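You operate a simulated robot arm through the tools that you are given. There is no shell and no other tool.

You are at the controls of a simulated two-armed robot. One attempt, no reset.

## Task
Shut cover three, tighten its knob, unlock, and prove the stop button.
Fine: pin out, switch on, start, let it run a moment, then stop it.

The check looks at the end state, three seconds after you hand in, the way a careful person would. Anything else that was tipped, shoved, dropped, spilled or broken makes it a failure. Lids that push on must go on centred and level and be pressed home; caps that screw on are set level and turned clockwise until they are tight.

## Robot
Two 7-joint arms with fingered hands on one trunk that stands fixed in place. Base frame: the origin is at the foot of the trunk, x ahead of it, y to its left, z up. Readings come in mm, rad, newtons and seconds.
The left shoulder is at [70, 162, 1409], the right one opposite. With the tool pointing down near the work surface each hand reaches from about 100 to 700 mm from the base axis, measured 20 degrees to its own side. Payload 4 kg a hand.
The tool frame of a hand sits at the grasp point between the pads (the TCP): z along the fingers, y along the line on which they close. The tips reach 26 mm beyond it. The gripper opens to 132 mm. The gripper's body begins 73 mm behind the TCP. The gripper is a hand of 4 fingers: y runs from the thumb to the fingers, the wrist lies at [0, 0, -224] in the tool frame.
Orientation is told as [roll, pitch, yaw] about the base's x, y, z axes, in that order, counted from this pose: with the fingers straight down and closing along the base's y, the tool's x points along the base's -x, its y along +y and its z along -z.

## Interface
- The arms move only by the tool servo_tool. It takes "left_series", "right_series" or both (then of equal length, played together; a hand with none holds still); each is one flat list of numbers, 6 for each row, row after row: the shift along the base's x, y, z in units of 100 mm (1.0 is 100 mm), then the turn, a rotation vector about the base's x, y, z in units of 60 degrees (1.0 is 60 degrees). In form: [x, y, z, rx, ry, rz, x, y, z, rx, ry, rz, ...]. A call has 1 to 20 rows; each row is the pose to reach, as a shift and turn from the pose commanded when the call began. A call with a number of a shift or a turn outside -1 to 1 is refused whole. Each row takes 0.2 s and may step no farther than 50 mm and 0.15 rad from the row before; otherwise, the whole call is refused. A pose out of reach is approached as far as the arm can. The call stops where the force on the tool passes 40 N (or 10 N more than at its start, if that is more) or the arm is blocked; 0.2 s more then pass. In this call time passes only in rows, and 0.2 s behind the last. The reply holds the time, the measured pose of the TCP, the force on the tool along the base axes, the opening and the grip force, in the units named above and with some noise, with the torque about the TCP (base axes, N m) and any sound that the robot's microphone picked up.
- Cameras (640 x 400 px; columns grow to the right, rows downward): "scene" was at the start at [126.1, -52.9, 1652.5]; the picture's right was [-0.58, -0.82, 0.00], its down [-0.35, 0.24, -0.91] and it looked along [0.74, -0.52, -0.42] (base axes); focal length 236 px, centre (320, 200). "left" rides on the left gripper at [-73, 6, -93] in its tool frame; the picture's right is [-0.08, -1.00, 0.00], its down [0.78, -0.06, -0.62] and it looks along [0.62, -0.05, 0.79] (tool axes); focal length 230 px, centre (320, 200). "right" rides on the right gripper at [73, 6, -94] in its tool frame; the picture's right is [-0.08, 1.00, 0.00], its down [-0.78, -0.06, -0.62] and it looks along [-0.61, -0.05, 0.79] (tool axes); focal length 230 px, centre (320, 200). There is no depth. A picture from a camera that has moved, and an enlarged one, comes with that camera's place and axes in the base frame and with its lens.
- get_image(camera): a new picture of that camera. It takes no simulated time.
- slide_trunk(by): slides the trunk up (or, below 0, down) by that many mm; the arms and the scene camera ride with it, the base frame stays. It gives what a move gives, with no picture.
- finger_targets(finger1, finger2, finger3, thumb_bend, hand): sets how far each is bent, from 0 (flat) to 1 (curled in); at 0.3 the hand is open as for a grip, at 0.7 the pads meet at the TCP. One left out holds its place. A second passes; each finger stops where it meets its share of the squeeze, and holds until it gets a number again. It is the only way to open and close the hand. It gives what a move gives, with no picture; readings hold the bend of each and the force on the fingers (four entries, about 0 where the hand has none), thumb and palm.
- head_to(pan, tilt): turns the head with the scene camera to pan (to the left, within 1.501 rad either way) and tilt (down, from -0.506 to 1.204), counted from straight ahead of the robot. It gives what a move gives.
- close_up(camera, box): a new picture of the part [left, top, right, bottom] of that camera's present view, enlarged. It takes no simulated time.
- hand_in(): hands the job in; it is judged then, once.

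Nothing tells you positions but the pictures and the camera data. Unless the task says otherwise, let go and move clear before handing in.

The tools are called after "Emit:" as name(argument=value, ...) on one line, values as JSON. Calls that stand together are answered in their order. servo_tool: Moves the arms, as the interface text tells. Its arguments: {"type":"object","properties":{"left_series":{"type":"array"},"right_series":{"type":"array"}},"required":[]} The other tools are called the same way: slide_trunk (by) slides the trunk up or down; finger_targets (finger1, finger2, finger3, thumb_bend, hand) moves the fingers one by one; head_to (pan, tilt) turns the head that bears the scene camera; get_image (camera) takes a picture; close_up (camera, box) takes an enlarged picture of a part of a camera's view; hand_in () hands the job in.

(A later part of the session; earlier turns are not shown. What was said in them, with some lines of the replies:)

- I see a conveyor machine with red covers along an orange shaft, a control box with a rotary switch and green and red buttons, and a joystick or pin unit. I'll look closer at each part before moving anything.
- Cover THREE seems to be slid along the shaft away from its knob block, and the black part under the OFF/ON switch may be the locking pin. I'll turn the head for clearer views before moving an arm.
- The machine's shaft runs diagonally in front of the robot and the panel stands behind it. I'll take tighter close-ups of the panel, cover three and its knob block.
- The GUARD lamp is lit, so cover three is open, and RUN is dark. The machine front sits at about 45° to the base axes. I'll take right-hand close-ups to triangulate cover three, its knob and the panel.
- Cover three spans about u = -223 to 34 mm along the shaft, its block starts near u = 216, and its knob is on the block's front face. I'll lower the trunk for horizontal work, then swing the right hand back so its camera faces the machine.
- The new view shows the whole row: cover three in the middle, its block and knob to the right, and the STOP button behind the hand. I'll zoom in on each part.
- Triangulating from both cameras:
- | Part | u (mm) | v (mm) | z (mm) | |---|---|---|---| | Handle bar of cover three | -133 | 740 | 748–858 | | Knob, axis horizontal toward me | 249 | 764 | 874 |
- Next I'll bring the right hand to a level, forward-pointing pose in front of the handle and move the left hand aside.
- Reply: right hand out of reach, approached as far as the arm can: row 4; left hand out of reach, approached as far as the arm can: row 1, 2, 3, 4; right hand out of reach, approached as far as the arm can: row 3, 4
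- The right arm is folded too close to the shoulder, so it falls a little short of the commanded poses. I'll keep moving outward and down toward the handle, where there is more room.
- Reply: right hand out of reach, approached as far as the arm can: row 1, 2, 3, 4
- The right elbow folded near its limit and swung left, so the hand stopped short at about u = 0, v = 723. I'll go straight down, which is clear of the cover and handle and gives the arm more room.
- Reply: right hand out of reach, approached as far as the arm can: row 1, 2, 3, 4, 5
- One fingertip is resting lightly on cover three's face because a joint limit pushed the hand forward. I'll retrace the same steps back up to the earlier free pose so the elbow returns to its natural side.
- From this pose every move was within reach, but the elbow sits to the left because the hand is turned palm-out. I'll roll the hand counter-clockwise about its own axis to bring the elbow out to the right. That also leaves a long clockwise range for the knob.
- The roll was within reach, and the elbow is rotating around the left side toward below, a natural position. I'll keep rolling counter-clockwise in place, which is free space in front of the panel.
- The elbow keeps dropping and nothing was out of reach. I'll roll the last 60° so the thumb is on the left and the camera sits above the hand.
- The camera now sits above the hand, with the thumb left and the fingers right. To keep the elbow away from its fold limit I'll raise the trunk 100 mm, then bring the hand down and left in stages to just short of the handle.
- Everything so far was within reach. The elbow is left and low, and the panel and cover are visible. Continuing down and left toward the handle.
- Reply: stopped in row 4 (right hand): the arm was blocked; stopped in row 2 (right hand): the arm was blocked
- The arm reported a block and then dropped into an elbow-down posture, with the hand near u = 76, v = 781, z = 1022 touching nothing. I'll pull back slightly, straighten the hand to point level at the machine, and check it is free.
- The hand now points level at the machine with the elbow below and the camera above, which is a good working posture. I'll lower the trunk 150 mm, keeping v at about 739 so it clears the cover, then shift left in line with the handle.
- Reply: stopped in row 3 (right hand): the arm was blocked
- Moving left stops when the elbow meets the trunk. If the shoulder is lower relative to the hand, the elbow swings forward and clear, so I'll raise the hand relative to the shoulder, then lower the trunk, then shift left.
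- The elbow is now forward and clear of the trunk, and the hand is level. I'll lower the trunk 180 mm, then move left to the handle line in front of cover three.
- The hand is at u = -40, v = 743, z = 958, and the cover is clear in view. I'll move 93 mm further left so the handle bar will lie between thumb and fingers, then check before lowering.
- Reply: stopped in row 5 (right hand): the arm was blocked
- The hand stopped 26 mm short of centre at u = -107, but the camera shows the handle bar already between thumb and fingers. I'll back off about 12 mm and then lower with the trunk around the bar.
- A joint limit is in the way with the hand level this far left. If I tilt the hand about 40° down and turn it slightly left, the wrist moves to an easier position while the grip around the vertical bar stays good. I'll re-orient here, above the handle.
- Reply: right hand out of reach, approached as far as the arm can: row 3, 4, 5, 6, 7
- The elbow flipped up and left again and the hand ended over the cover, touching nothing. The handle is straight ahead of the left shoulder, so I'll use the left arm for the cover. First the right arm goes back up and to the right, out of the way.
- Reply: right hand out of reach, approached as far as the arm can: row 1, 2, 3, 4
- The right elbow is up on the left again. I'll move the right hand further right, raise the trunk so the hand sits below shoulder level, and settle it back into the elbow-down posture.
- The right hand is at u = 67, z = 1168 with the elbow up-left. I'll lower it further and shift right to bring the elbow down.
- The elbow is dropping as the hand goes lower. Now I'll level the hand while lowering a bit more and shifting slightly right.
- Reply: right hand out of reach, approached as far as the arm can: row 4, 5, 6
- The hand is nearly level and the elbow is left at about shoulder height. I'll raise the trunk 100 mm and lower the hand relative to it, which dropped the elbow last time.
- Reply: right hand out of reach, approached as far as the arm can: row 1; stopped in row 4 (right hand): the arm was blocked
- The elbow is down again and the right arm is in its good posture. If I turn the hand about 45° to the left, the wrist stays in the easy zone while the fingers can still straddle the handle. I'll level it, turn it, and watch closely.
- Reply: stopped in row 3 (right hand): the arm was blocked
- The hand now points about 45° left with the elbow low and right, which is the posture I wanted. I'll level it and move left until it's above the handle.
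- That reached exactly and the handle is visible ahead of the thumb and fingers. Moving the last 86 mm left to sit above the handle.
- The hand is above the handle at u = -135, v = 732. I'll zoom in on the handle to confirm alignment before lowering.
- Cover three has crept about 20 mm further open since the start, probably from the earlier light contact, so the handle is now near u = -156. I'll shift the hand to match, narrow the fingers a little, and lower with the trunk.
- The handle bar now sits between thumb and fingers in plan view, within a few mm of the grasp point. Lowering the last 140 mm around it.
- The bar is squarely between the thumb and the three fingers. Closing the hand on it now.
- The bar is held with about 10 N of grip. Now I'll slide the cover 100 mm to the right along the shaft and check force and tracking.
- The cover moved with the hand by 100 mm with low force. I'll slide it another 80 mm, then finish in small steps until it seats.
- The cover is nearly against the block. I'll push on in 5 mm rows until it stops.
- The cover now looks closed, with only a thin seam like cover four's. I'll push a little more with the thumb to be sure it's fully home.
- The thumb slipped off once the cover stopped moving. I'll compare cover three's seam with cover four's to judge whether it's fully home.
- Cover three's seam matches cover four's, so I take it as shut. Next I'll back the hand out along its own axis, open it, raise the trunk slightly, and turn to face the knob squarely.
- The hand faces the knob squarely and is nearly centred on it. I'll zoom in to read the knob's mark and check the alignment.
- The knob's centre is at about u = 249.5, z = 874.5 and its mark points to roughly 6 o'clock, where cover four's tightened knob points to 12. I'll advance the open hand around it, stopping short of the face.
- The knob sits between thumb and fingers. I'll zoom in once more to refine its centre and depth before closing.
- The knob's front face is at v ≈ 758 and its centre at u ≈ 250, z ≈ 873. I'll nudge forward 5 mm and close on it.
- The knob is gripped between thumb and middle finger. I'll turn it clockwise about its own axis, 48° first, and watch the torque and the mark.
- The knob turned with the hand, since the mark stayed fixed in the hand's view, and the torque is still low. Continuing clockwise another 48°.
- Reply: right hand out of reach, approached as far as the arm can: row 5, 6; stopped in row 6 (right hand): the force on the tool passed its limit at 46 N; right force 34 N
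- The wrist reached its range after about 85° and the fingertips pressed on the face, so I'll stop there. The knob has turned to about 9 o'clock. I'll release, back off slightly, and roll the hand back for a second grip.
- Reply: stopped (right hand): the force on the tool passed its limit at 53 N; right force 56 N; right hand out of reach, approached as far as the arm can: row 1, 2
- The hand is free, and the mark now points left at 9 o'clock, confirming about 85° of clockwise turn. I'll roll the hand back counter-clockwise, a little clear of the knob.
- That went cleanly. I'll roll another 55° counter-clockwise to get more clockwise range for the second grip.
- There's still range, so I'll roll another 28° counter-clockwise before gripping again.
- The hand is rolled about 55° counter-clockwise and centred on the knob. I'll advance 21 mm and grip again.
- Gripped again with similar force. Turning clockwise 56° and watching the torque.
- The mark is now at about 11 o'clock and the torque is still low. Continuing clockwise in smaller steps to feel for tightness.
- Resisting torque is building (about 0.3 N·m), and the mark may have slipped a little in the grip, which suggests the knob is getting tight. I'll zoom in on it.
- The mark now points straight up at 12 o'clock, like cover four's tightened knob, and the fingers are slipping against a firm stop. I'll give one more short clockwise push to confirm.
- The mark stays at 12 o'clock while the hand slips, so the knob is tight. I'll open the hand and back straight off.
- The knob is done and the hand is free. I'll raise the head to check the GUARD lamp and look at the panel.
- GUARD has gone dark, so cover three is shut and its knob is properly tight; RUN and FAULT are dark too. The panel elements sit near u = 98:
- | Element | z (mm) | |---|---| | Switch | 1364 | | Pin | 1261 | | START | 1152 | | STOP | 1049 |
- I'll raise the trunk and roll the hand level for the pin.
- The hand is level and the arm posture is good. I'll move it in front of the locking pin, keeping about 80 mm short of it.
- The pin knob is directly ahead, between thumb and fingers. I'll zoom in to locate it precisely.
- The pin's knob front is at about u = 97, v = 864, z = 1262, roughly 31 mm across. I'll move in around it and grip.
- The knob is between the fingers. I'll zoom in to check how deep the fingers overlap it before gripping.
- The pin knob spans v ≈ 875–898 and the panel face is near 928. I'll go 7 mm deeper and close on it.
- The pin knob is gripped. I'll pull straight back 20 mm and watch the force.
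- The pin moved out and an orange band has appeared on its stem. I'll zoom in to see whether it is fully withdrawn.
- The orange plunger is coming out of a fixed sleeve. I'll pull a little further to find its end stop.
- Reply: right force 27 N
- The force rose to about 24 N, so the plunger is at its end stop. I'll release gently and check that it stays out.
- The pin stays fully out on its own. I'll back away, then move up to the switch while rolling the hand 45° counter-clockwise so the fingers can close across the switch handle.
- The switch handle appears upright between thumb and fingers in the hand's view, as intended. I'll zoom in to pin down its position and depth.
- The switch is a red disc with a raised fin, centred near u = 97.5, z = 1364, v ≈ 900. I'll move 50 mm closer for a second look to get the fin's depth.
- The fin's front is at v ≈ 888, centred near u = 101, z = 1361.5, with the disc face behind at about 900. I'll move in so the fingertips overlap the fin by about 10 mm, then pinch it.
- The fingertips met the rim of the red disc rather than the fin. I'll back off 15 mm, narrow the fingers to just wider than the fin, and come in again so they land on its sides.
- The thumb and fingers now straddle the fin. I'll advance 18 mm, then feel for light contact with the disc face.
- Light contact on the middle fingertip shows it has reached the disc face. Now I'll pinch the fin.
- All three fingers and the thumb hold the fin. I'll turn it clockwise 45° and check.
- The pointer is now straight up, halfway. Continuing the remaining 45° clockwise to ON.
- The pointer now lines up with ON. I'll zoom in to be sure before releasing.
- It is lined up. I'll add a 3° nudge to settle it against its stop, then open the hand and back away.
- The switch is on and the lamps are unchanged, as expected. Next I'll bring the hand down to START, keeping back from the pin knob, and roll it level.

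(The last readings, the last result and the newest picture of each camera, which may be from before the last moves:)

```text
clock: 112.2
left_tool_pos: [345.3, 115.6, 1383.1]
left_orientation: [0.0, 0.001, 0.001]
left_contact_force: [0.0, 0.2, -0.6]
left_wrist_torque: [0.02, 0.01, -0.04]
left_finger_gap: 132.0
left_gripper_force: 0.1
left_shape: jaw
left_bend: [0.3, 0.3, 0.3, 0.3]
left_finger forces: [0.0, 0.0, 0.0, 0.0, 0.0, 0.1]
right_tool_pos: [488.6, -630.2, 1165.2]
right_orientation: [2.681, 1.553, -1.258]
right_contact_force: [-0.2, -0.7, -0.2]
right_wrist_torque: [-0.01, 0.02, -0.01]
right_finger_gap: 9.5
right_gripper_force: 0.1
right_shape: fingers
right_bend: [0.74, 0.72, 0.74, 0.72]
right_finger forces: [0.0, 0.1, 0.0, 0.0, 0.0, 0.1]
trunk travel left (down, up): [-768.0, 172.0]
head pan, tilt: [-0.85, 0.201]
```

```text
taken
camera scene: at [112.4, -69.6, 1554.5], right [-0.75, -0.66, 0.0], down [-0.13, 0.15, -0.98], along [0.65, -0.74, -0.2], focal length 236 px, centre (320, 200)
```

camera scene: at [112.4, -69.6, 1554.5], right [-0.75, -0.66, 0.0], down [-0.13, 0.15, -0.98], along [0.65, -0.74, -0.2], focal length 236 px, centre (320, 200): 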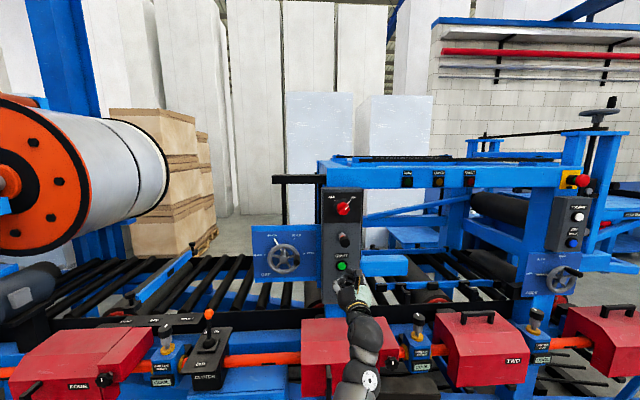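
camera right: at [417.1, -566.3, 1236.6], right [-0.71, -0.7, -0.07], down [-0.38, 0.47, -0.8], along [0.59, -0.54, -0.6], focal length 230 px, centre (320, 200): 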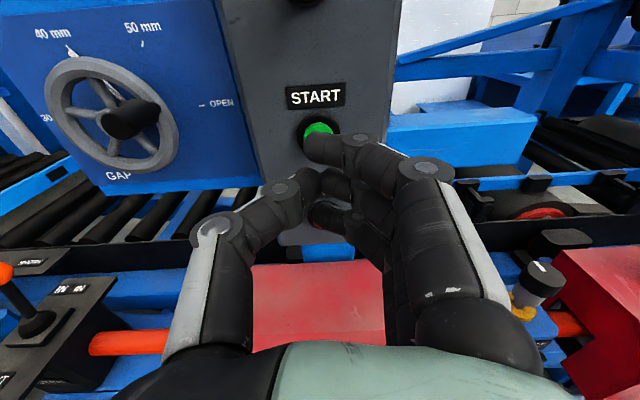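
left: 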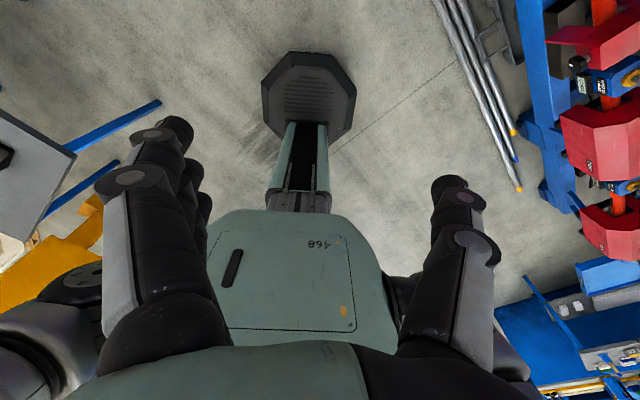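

START is at about u = 97, z = 1151, with its face at v ≈ 906. I'll align the closed fingertips with it and approach to about 10 mm away.

Emit:
servo_tool(right_series=[0.193, -0.179, -0.05, 0, 0, 0, 0.387, -0.358, -0.1, 0, 0, 0, 0.58, -0.537, -0.14, 0, 0, 0])

Emit:
get_image(camera="right")

Emit:
close_up(camera="scene", box=[310, 200, 400, 330])

```text
clock: 113.0
left_tool_pos: [347.0, 114.9, 1383.6]
left_orientation: [-0.001, 0.0, -0.001]
left_contact_force: [0.4, 0.7, -0.3]
left_wrist_torque: [-0.01, 0.01, -0.01]
left_finger_gap: 131.7
left_gripper_force: 0.2
left_shape: jaw
left_bend: [0.3, 0.3, 0.3, 0.3]
left_finger forces: [0.0, 0.1, 0.0, 0.0, 0.1, 0.0]
right_tool_pos: [545.8, -685.1, 1148.1]
right_orientation: [2.73, 1.556, -1.206]
right_contact_force: [-0.2, -0.3, 0.1]
right_wrist_torque: [-0.03, -0.03, -0.03]
right_finger_gap: 9.5
right_gripper_force: 0.1
right_shape: fingers
right_bend: [0.74, 0.72, 0.74, 0.72]
right_finger forces: [0.0, 0.1, 0.0, 0.0, 0.0, 0.0]
trunk travel left (down, up): [-768.0, 172.0]
head pan, tilt: [-0.85, 0.201]
```

```text
taken
camera right: at [475.1, -620.8, 1219.6], right [-0.71, -0.7, -0.07], down [-0.38, 0.47, -0.79], along [0.59, -0.54, -0.6], focal length 230 px, centre (320, 200)
```

right: 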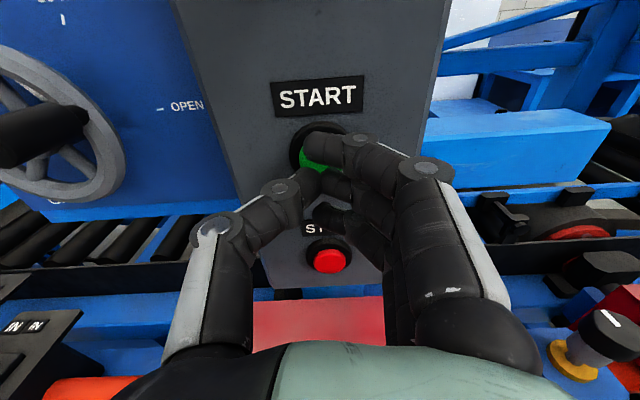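

```text
3.08 times, centred on (355, 265) of scene
camera zoom: at [112.9, -70.2, 1554.5], right [-0.75, -0.66, 0.0], down [-0.13, 0.15, -0.98], along [0.65, -0.74, -0.2], focal length 725 px, centre (212, 0)
```

zoom: 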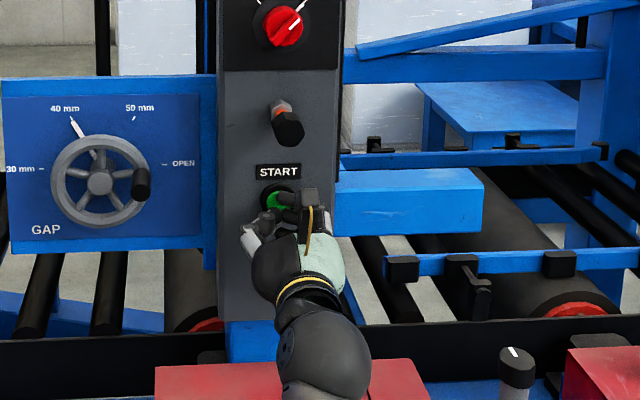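

The fingertips are lined up with START. I'll push forward in 3 mm steps, watching force and any sound.

Emit:
servo_tool(right_series=[0.021, -0.021, 0.015, 0, 0, 0, 0.042, -0.042, 0.02, 0, 0, 0, 0.064, -0.064, 0.02, 0, 0, 0, 0.085, -0.085, 0.02, 0, 0, 0])

Emit:
close_up(camera="scene", box=[310, 150, 490, 300])

```text
clock: 114.0
left_tool_pos: [347.4, 115.2, 1383.2]
left_orientation: [-0.002, 0.001, 0.0]
left_contact_force: [0.1, -0.9, 0.2]
left_wrist_torque: [0.0, 0.01, 0.0]
left_finger_gap: 131.9
left_gripper_force: 0.0
left_shape: jaw
left_bend: [0.3, 0.3, 0.3, 0.3]
left_finger forces: [0.0, 0.0, 0.0, 0.1, 0.0, 0.1]
right_tool_pos: [554.1, -692.7, 1152.0]
right_orientation: [2.776, 1.555, -1.163]
right_contact_force: [0.2, 0.5, -0.3]
right_wrist_torque: [0.01, 0.0, 0.03]
right_finger_gap: 9.5
right_gripper_force: 0.0
right_shape: fingers
right_bend: [0.74, 0.72, 0.74, 0.72]
right_finger forces: [0.1, 0.0, 0.0, 0.0, 0.0, 0.0]
trunk travel left (down, up): [-768.0, 172.0]
head pan, tilt: [-0.85, 0.201]
```

```text
2.67 times, centred on (400, 225) of scene
camera zoom: at [112.5, -69.7, 1554.5], right [-0.75, -0.66, 0.0], down [-0.13, 0.15, -0.98], along [0.65, -0.74, -0.2], focal length 629 px, centre (107, 133)
```

zoom: 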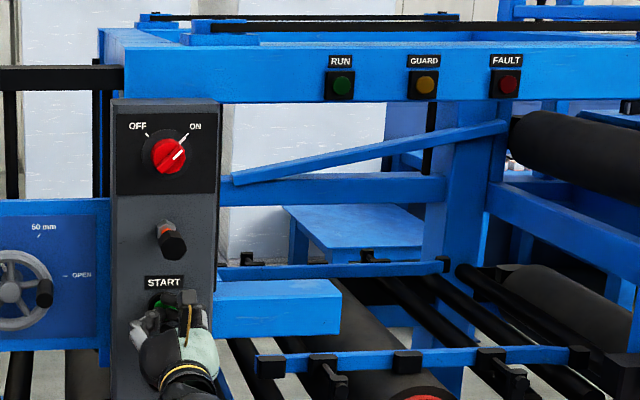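

No contact yet. Continuing forward in small steps.

Emit:
servo_tool(right_series=[0.021, -0.021, 0, 0, 0, 0, 0.042, -0.042, 0, 0, 0, 0, 0.064, -0.064, 0, 0, 0, 0])

Emit:
get_image(camera="right")

Emit:
close_up(camera="scene", box=[310, 150, 490, 300])

```text
clock: 114.8
left_tool_pos: [344.9, 118.0, 1383.0]
left_orientation: [-0.004, -0.002, 0.0]
left_contact_force: [-0.7, 0.2, 0.0]
left_wrist_torque: [0.04, -0.02, 0.01]
left_finger_gap: 131.9
left_gripper_force: 0.1
left_shape: jaw
left_bend: [0.3, 0.3, 0.3, 0.3]
left_finger forces: [0.0, 0.0, 0.0, 0.1, 0.1, 0.1]
right_tool_pos: [558.5, -696.0, 1153.6]
right_orientation: [2.753, 1.555, -1.181]
right_contact_force: [-9.3, 13.6, -5.4]
right_wrist_torque: [0.17, 0.14, 0.07]
right_finger_gap: 8.6
right_gripper_force: 9.2
right_shape: fingers
right_bend: [0.74, 0.73, 0.74, 0.74]
right_finger forces: [0.0, 0.1, 0.1, 0.0, 18.6, 0.0]
trunk travel left (down, up): [-768.0, 172.0]
head pan, tilt: [-0.85, 0.201]
heard: click
```

```text
taken
camera right: at [488.0, -631.6, 1224.6], right [-0.71, -0.7, -0.07], down [-0.38, 0.47, -0.79], along [0.59, -0.54, -0.6], focal length 230 px, centre (320, 200)
```

right: 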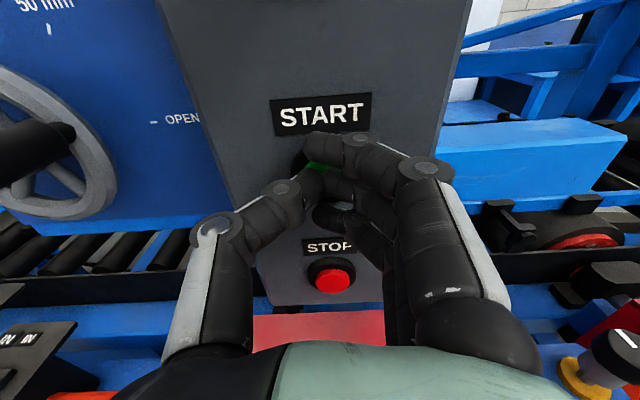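

```text
2.67 times, centred on (400, 225) of scene
camera zoom: at [110.4, -66.8, 1554.7], right [-0.75, -0.66, 0.0], down [-0.13, 0.15, -0.98], along [0.65, -0.74, -0.2], focal length 629 px, centre (107, 133)
```

zoom: 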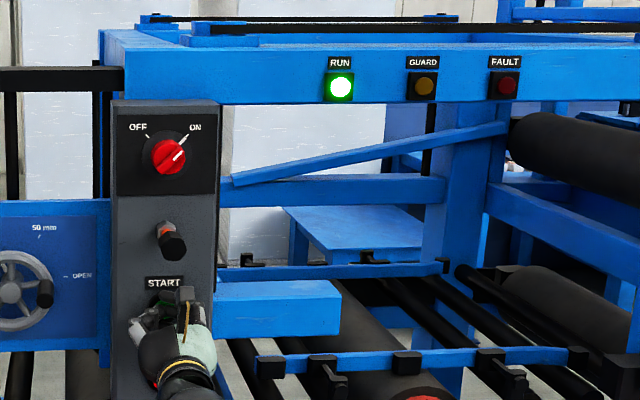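

RUN is lit and a click was heard, so the machine is running. I'll back off, let it run while moving down to STOP, and check the lamps again.

Emit:
servo_tool(right_series=[-0.141, 0.141, 0, 0, 0, 0, -0.283, 0.283, 0, 0, 0, 0, -0.283, 0.283, -0.25, 0, 0, 0, -0.283, 0.283, -0.5, 0, 0, 0, -0.283, 0.283, -0.75, 0, 0, 0, -0.283, 0.283, -1.0, 0, 0, 0])

Emit:
get_image(camera="right")

Emit:
get_image(camera="scene")

Emit:
close_up(camera="scene", box=[310, 150, 490, 310])

```text
clock: 116.2
left_tool_pos: [347.1, 115.0, 1383.9]
left_orientation: [-0.001, 0.001, 0.0]
left_contact_force: [-0.3, 0.0, 0.6]
left_wrist_torque: [0.01, 0.01, 0.04]
left_finger_gap: 131.6
left_gripper_force: 0.0
left_shape: jaw
left_bend: [0.3, 0.3, 0.3, 0.3]
left_finger forces: [0.1, 0.0, 0.0, 0.0, 0.0, 0.0]
right_tool_pos: [533.9, -669.6, 1051.2]
right_orientation: [2.79, 1.556, -1.148]
right_contact_force: [0.1, -0.1, -0.4]
right_wrist_torque: [0.01, 0.03, -0.01]
right_finger_gap: 9.2
right_gripper_force: 0.0
right_shape: fingers
right_bend: [0.74, 0.73, 0.74, 0.73]
right_finger forces: [0.0, 0.0, 0.0, 0.0, 0.0, 0.0]
trunk travel left (down, up): [-768.0, 172.0]
head pan, tilt: [-0.85, 0.201]
```

```text
taken
camera right: at [461.8, -606.1, 1123.4], right [-0.71, -0.7, -0.07], down [-0.38, 0.47, -0.79], along [0.59, -0.54, -0.6], focal length 230 px, centre (320, 200)
```

right: 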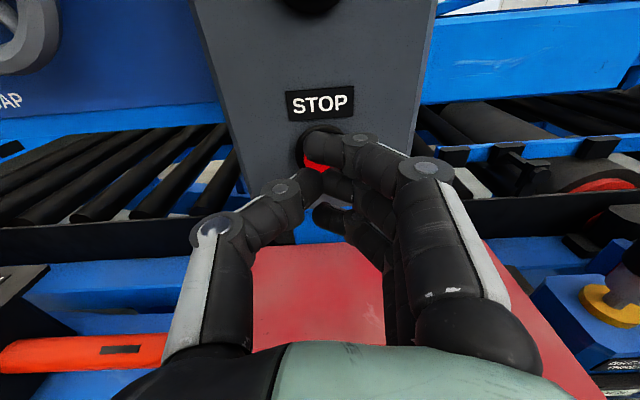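

```text
taken
camera scene: at [112.7, -70.2, 1554.5], right [-0.75, -0.66, 0.0], down [-0.13, 0.15, -0.98], along [0.65, -0.74, -0.2], focal length 236 px, centre (320, 200)
```

scene: 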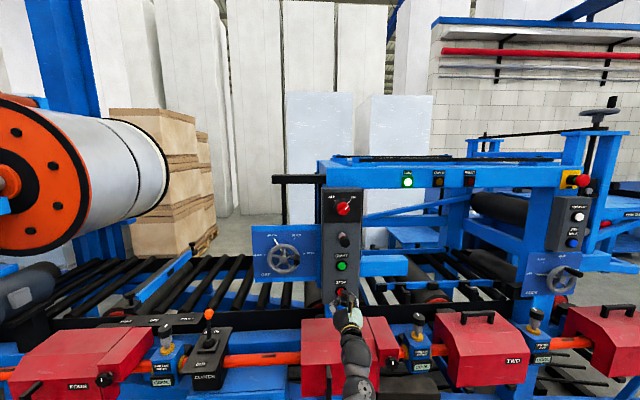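

```text
2.50 times, centred on (400, 230) of scene
camera zoom: at [112.7, -70.2, 1554.5], right [-0.75, -0.66, 0.0], down [-0.13, 0.15, -0.98], along [0.65, -0.74, -0.2], focal length 589 px, centre (120, 125)
```

zoom: 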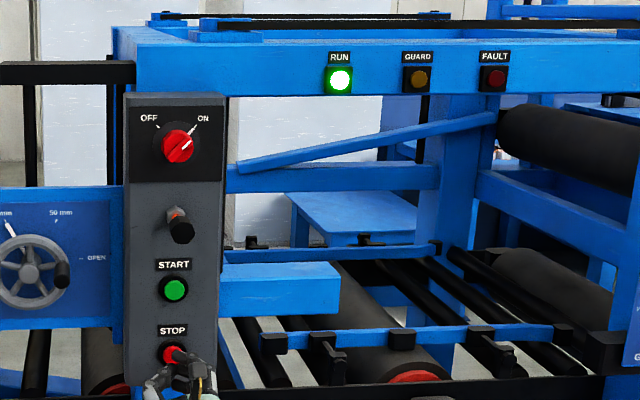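

RUN is lit, with GUARD and FAULT dark, and the fingertips are lined up with STOP. I'll hold still a couple of seconds so it clearly runs.

Emit:
servo_tool(right_series=[0, 0, 0, 0, 0, 0, 0, 0, 0, 0, 0, 0, 0, 0, 0, 0, 0, 0, 0, 0, 0, 0, 0, 0, 0, 0, 0, 0, 0, 0, 0, 0, 0, 0, 0, 0, 0, 0, 0, 0, 0, 0, 0, 0, 0, 0, 0, 0, 0, 0, 0, 0, 0, 0, 0, 0, 0, 0, 0, 0, 0, 0, 0, 0, 0, 0, 0, 0, 0, 0, 0, 0])

Emit:
close_up(camera="scene", box=[310, 150, 490, 310])

```text
clock: 118.8
left_tool_pos: [346.7, 115.5, 1384.7]
left_orientation: [-0.002, 0.0, 0.001]
left_contact_force: [0.7, 0.3, 0.7]
left_wrist_torque: [0.02, 0.0, 0.0]
left_finger_gap: 131.9
left_gripper_force: 0.1
left_shape: jaw
left_bend: [0.3, 0.3, 0.3, 0.3]
left_finger forces: [0.0, 0.1, 0.0, 0.1, 0.0, 0.1]
right_tool_pos: [532.0, -669.6, 1051.2]
right_orientation: [2.764, 1.556, -1.172]
right_contact_force: [-0.7, 0.1, -0.5]
right_wrist_torque: [0.03, -0.01, -0.01]
right_finger_gap: 9.3
right_gripper_force: 0.0
right_shape: fingers
right_bend: [0.74, 0.73, 0.74, 0.73]
right_finger forces: [0.0, 0.0, 0.0, 0.0, 0.0, 0.0]
trunk travel left (down, up): [-768.0, 172.0]
head pan, tilt: [-0.85, 0.201]
```

```text
2.50 times, centred on (400, 230) of scene
camera zoom: at [112.4, -69.6, 1554.5], right [-0.75, -0.66, 0.0], down [-0.13, 0.15, -0.98], along [0.65, -0.74, -0.2], focal length 589 px, centre (120, 125)
```

zoom: 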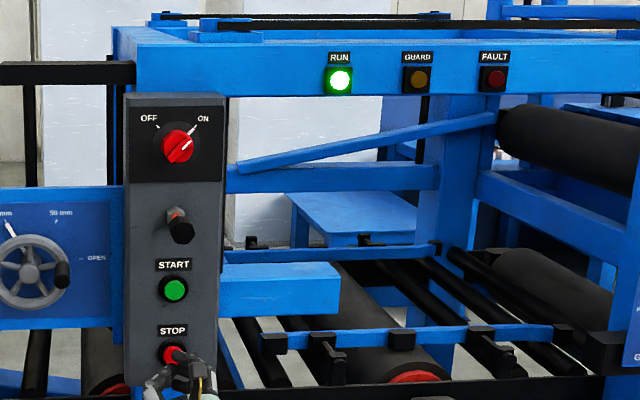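

It has run for about four seconds with RUN steady. Now I'll press STOP.

Emit:
servo_tool(right_series=[0.085, -0.085, 0, 0, 0, 0, 0.17, -0.17, -0.01, 0, 0, 0, 0.205, -0.205, -0.01, 0, 0, 0, 0.227, -0.227, -0.01, 0, 0, 0, 0.248, -0.248, -0.01, 0, 0, 0, 0.269, -0.269, -0.01, 0, 0, 0])

Emit:
close_up(camera="scene", box=[310, 150, 490, 310])

Emit:
get_image(camera="right")

```text
clock: 120.2
left_tool_pos: [346.7, 115.9, 1382.8]
left_orientation: [-0.002, -0.001, 0.003]
left_contact_force: [0.5, 0.6, -0.1]
left_wrist_torque: [-0.01, -0.02, 0.01]
left_finger_gap: 131.9
left_gripper_force: 0.1
left_shape: jaw
left_bend: [0.3, 0.3, 0.3, 0.3]
left_finger forces: [0.0, 0.0, 0.0, 0.0, 0.1, 0.0]
right_tool_pos: [557.3, -694.4, 1051.0]
right_orientation: [2.75, 1.555, -1.186]
right_contact_force: [-4.6, 6.9, -1.9]
right_wrist_torque: [0.06, 0.01, 0.09]
right_finger_gap: 9.0
right_gripper_force: 6.2
right_shape: fingers
right_bend: [0.74, 0.73, 0.74, 0.73]
right_finger forces: [0.0, 0.0, 0.1, 0.0, 13.0, 0.0]
trunk travel left (down, up): [-768.0, 172.0]
head pan, tilt: [-0.85, 0.201]
heard: click
```

```text
2.50 times, centred on (400, 230) of scene
camera zoom: at [111.3, -68.1, 1554.6], right [-0.75, -0.66, 0.0], down [-0.13, 0.15, -0.98], along [0.65, -0.74, -0.2], focal length 589 px, centre (120, 125)
```

zoom: 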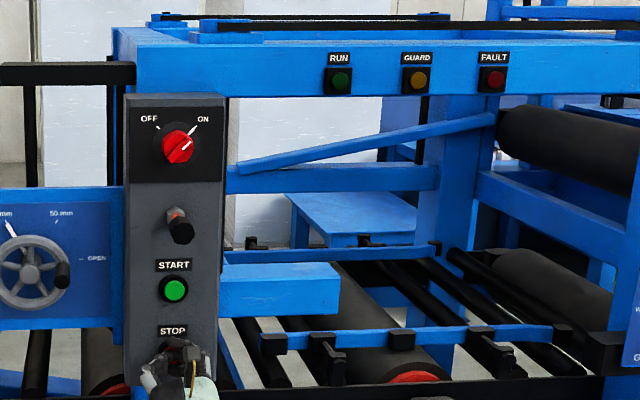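

```text
taken
camera right: at [487.5, -631.1, 1122.7], right [-0.71, -0.7, -0.07], down [-0.38, 0.47, -0.79], along [0.59, -0.54, -0.6], focal length 230 px, centre (320, 200)
```

right: 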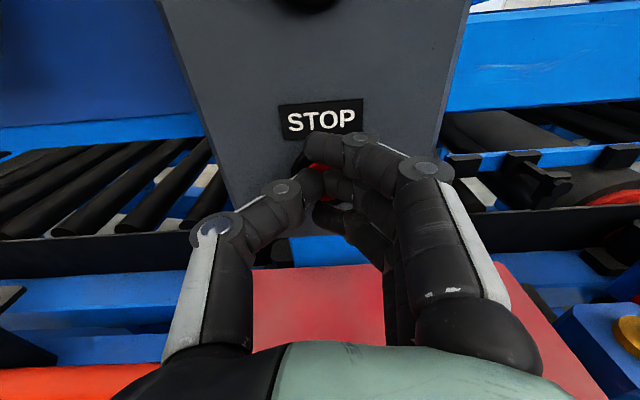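

STOP clicked and the RUN lamp went dark, so the stop button is proven. I'll retract the hand well clear of the machine and do a final check.

Emit:
servo_tool(right_series=[-0.141, 0.141, 0, 0, 0, 0, -0.283, 0.283, 0, 0, 0, 0, -0.424, 0.424, 0, 0, 0, 0, -0.566, 0.566, 0, 0, 0, 0, -0.707, 0.707, 0, 0, 0, 0])

Emit:
servo_tool(right_series=[-0.2, -0.2, 0, 0, 0, 0, -0.4, -0.4, 0, 0, 0, 0, -0.6, -0.6, 0, 0, 0, 0, -0.8, -0.8, 0, 0, 0, 0])

Emit:
get_image(camera="scene")

Emit:
close_up(camera="scene", box=[310, 160, 490, 310])

Emit:
close_up(camera="scene", box=[280, 290, 460, 400])

```text
clock: 121.4
left_tool_pos: [346.5, 115.4, 1383.4]
left_orientation: [-0.001, -0.002, -0.001]
left_contact_force: [-0.5, 0.4, 0.2]
left_wrist_torque: [-0.03, -0.01, 0.01]
left_finger_gap: 131.8
left_gripper_force: 0.2
left_shape: jaw
left_bend: [0.3, 0.3, 0.3, 0.3]
left_finger forces: [0.0, 0.0, 0.0, 0.1, 0.0, 0.0]
right_tool_pos: [487.4, -635.3, 1065.8]
right_orientation: [2.775, 1.527, -1.172]
right_contact_force: [-0.5, 0.1, -0.4]
right_wrist_torque: [0.0, 0.02, 0.02]
right_finger_gap: 9.4
right_gripper_force: 0.0
right_shape: fingers
right_bend: [0.74, 0.73, 0.74, 0.73]
right_finger forces: [0.0, 0.0, 0.0, 0.0, 0.0, 0.1]
trunk travel left (down, up): [-768.0, 172.0]
head pan, tilt: [-0.85, 0.201]
```

```text
clock: 122.4
left_tool_pos: [346.3, 115.4, 1384.2]
left_orientation: [0.001, 0.0, 0.003]
left_contact_force: [0.1, -1.4, 0.6]
left_wrist_torque: [0.0, 0.0, 0.05]
left_finger_gap: 131.8
left_gripper_force: 0.0
left_shape: jaw
left_bend: [0.3, 0.3, 0.3, 0.3]
left_finger forces: [0.0, 0.0, 0.0, 0.0, 0.1, 0.0]
right_tool_pos: [407.1, -706.6, 1050.7]
right_orientation: [2.897, 1.554, -1.04]
right_contact_force: [-0.3, -0.4, 0.5]
right_wrist_torque: [-0.01, 0.01, 0.03]
right_finger_gap: 9.2
right_gripper_force: 0.0
right_shape: fingers
right_bend: [0.74, 0.73, 0.74, 0.73]
right_finger forces: [0.1, 0.1, 0.0, 0.0, 0.0, 0.0]
trunk travel left (down, up): [-768.0, 172.0]
head pan, tilt: [-0.85, 0.201]
```

```text
taken
camera scene: at [111.2, -70.4, 1554.6], right [-0.75, -0.66, 0.0], down [-0.13, 0.15, -0.98], along [0.65, -0.74, -0.2], focal length 236 px, centre (320, 200)
```

scene: 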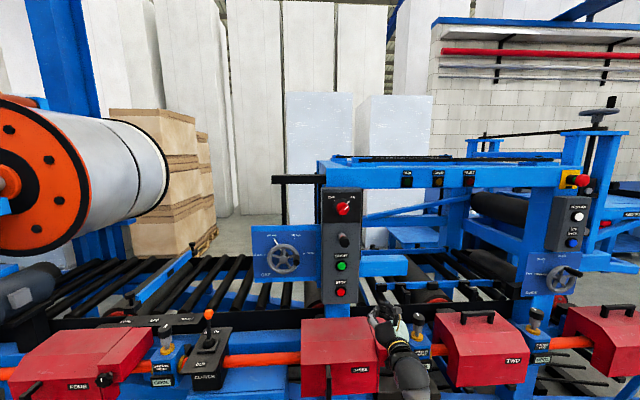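

```text
2.67 times, centred on (400, 235) of scene
camera zoom: at [111.2, -70.4, 1554.6], right [-0.75, -0.66, 0.0], down [-0.13, 0.15, -0.98], along [0.65, -0.74, -0.2], focal length 629 px, centre (107, 107)
```

zoom: 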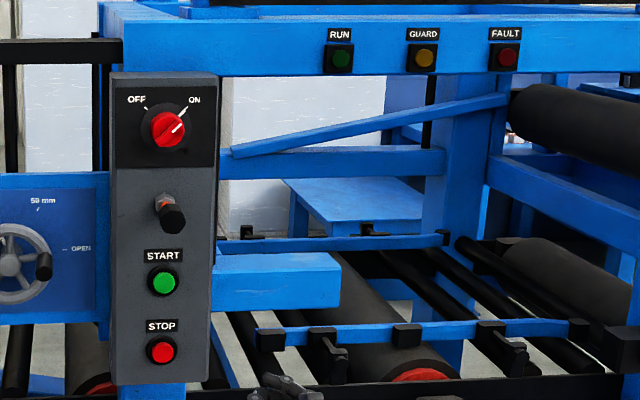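

```text
3.56 times, centred on (370, 345) of scene
camera zoom: at [111.2, -70.4, 1554.6], right [-0.75, -0.66, 0.0], down [-0.13, 0.15, -0.98], along [0.65, -0.74, -0.2], focal length 838 px, centre (142, -316)
```

zoom: 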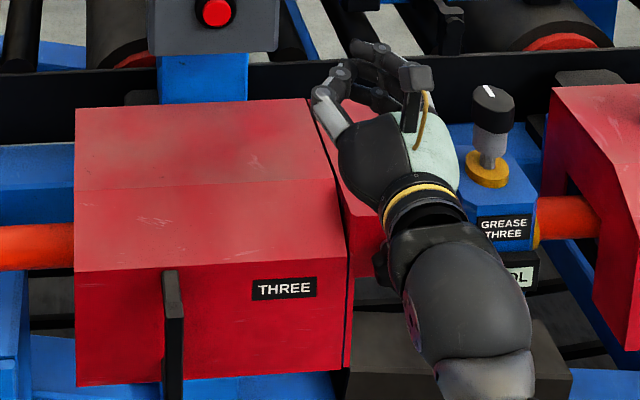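

All lamps are dark, the switch is on, the pin is out and the cover is shut. I'll move the hand further back and take a last look at the knob and the rest of the machine.

Emit:
servo_tool(right_series=[-0.15, 0.1, 0.1, 0, 0, 0, -0.3, 0.2, 0.2, 0, 0, 0, -0.45, 0.3, 0.3, 0, 0, 0, -0.6, 0.4, 0.4, 0, 0, 0, -0.7, 0.5, 0.5, 0, 0, 0])

Emit:
head_to(pan=-0.75, tilt=0.55)

Emit:
get_image(camera="scene")

Emit:
get_image(camera="right")

```text
clock: 123.6
left_tool_pos: [345.5, 115.1, 1383.4]
left_orientation: [-0.002, 0.0, 0.003]
left_contact_force: [0.8, 0.5, 0.3]
left_wrist_torque: [0.01, -0.01, 0.02]
left_finger_gap: 131.6
left_gripper_force: 0.1
left_shape: jaw
left_bend: [0.3, 0.3, 0.3, 0.3]
left_finger forces: [0.0, 0.0, 0.1, 0.0, 0.0, 0.0]
right_tool_pos: [339.8, -654.8, 1101.1]
right_orientation: [2.799, 1.555, -1.138]
right_contact_force: [-0.2, -1.6, 0.3]
right_wrist_torque: [0.02, -0.01, 0.03]
right_finger_gap: 9.2
right_gripper_force: 0.0
right_shape: fingers
right_bend: [0.74, 0.73, 0.74, 0.73]
right_finger forces: [0.1, 0.0, 0.0, 0.0, 0.0, 0.0]
trunk travel left (down, up): [-768.0, 172.0]
head pan, tilt: [-0.85, 0.201]
```

```text
clock: 124.4
left_tool_pos: [346.8, 115.3, 1383.4]
left_orientation: [-0.002, 0.0, 0.0]
left_contact_force: [0.4, 0.0, -0.3]
left_wrist_torque: [-0.01, -0.01, 0.0]
left_finger_gap: 132.0
left_gripper_force: 0.0
left_shape: jaw
left_bend: [0.3, 0.3, 0.3, 0.3]
left_finger forces: [0.0, 0.0, 0.0, 0.0, 0.0, 0.1]
right_tool_pos: [339.9, -656.9, 1099.5]
right_orientation: [2.767, 1.554, -1.169]
right_contact_force: [-0.2, -0.5, -0.4]
right_wrist_torque: [0.02, 0.01, 0.01]
right_finger_gap: 9.5
right_gripper_force: 0.1
right_shape: fingers
right_bend: [0.74, 0.73, 0.74, 0.73]
right_finger forces: [0.0, 0.1, 0.1, 0.0, 0.0, 0.0]
trunk travel left (down, up): [-768.0, 172.0]
head pan, tilt: [-0.75, 0.55]
```

```text
taken
camera scene: at [116.7, -61.0, 1522.3], right [-0.68, -0.73, 0.0], down [-0.38, 0.36, -0.85], along [0.62, -0.58, -0.52], focal length 236 px, centre (320, 200)
```

scene: 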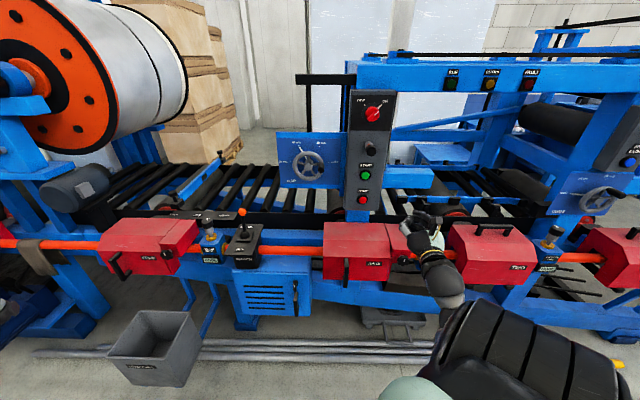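

```text
taken
camera right: at [268.4, -592.3, 1171.9], right [-0.71, -0.7, -0.07], down [-0.38, 0.47, -0.79], along [0.59, -0.54, -0.6], focal length 230 px, centre (320, 200)
```

right: 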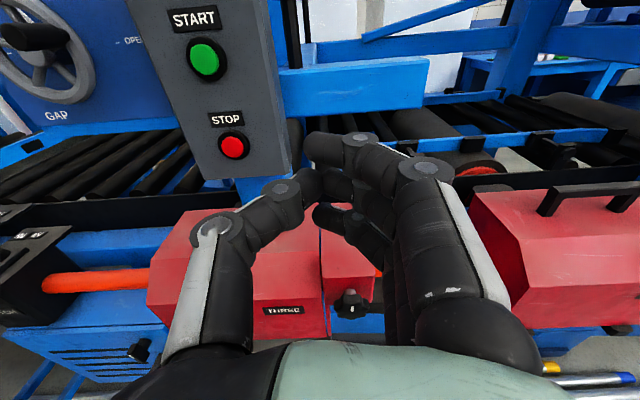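

Everything looks in place. I'll do one last close check of the knob mark, the seam and the clutch before handing in.

Emit:
close_up(camera="scene", box=[310, 205, 430, 295])

Emit:
close_up(camera="scene", box=[90, 190, 320, 310])

Emit:
close_up(camera="scene", box=[270, 60, 560, 220])

```text
4.44 times, centred on (370, 250) of scene
camera zoom: at [116.7, -61.0, 1522.3], right [-0.68, -0.73, 0.0], down [-0.38, 0.36, -0.85], along [0.62, -0.58, -0.52], focal length 1048 px, centre (98, -22)
```

zoom: 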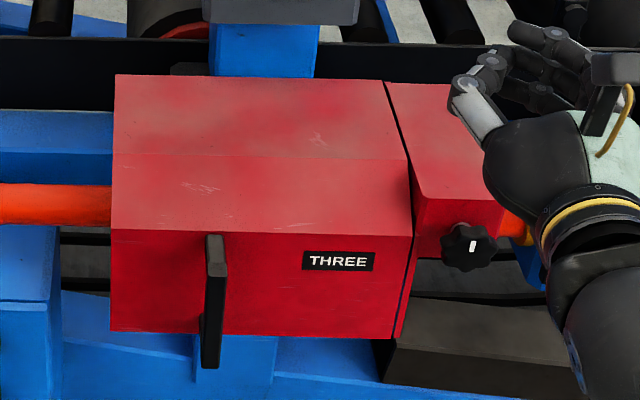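

```text
2.78 times, centred on (205, 250) of scene
camera zoom: at [116.7, -61.0, 1522.3], right [-0.68, -0.73, 0.0], down [-0.38, 0.36, -0.85], along [0.62, -0.58, -0.52], focal length 656 px, centre (640, 61)
```

zoom: 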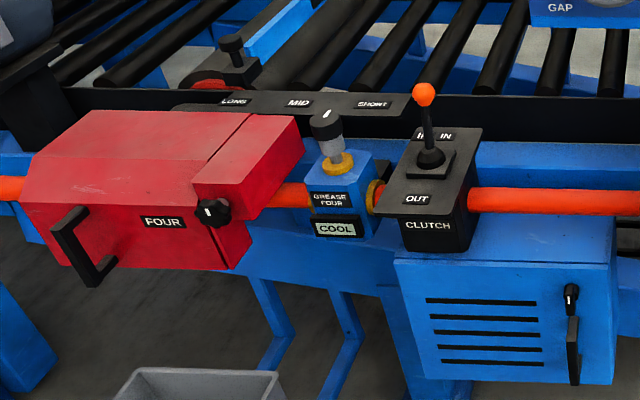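

```text
2.21 times, centred on (415, 140) of scene
camera zoom: at [116.7, -61.0, 1522.3], right [-0.68, -0.73, 0.0], down [-0.38, 0.36, -0.85], along [0.62, -0.58, -0.52], focal length 520 px, centre (110, 332)
```

zoom: 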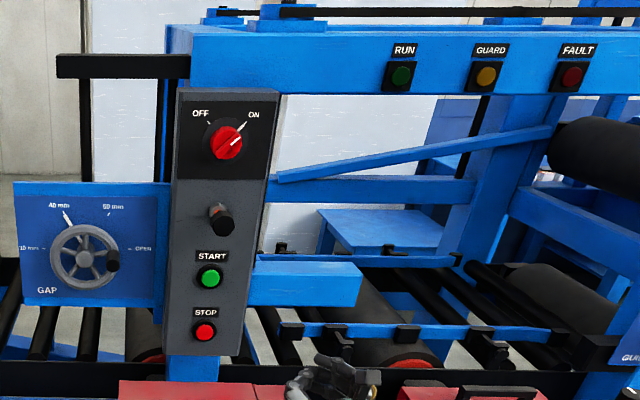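

The final state matches the job: cover three is shut and its knob is tight with the mark up. The pin is out, the switch is on, the machine ran and was stopped, and all lamps are dark. The clutch, gap wheel and the other covers are as they were, and both hands are clear, so I'm handing in.

Emit:
hand_in()

```text
The job is handed in.
```

The job is handed in: cover three is shut and its knob is tight. The locking pin is out and the switch is on. The stop button works.

- **Cover and knob:** the cover's seam matches cover four's. The knob turned clockwise to a firm stop with its mark straight up, and the GUARD lamp went out.
- **Run test:** pressing START clicked and lit RUN. The machine ran for about five seconds, then pressing STOP clicked and RUN went dark. The FAULT lamp was dark each time I checked.
- **Contact along the way:** while I was getting the right arm into position, a fingertip touched cover three and it crept about 20 mm further open before I closed it. While I was turning the knob, the hand also pressed on its block, with up to about 54 N on the thumb. I saw no damage from either.
- **Everything else:** the clutch lever, the gap wheel and cover four looked unchanged in the last pictures. Both hands were clear of the machine when I handed in.
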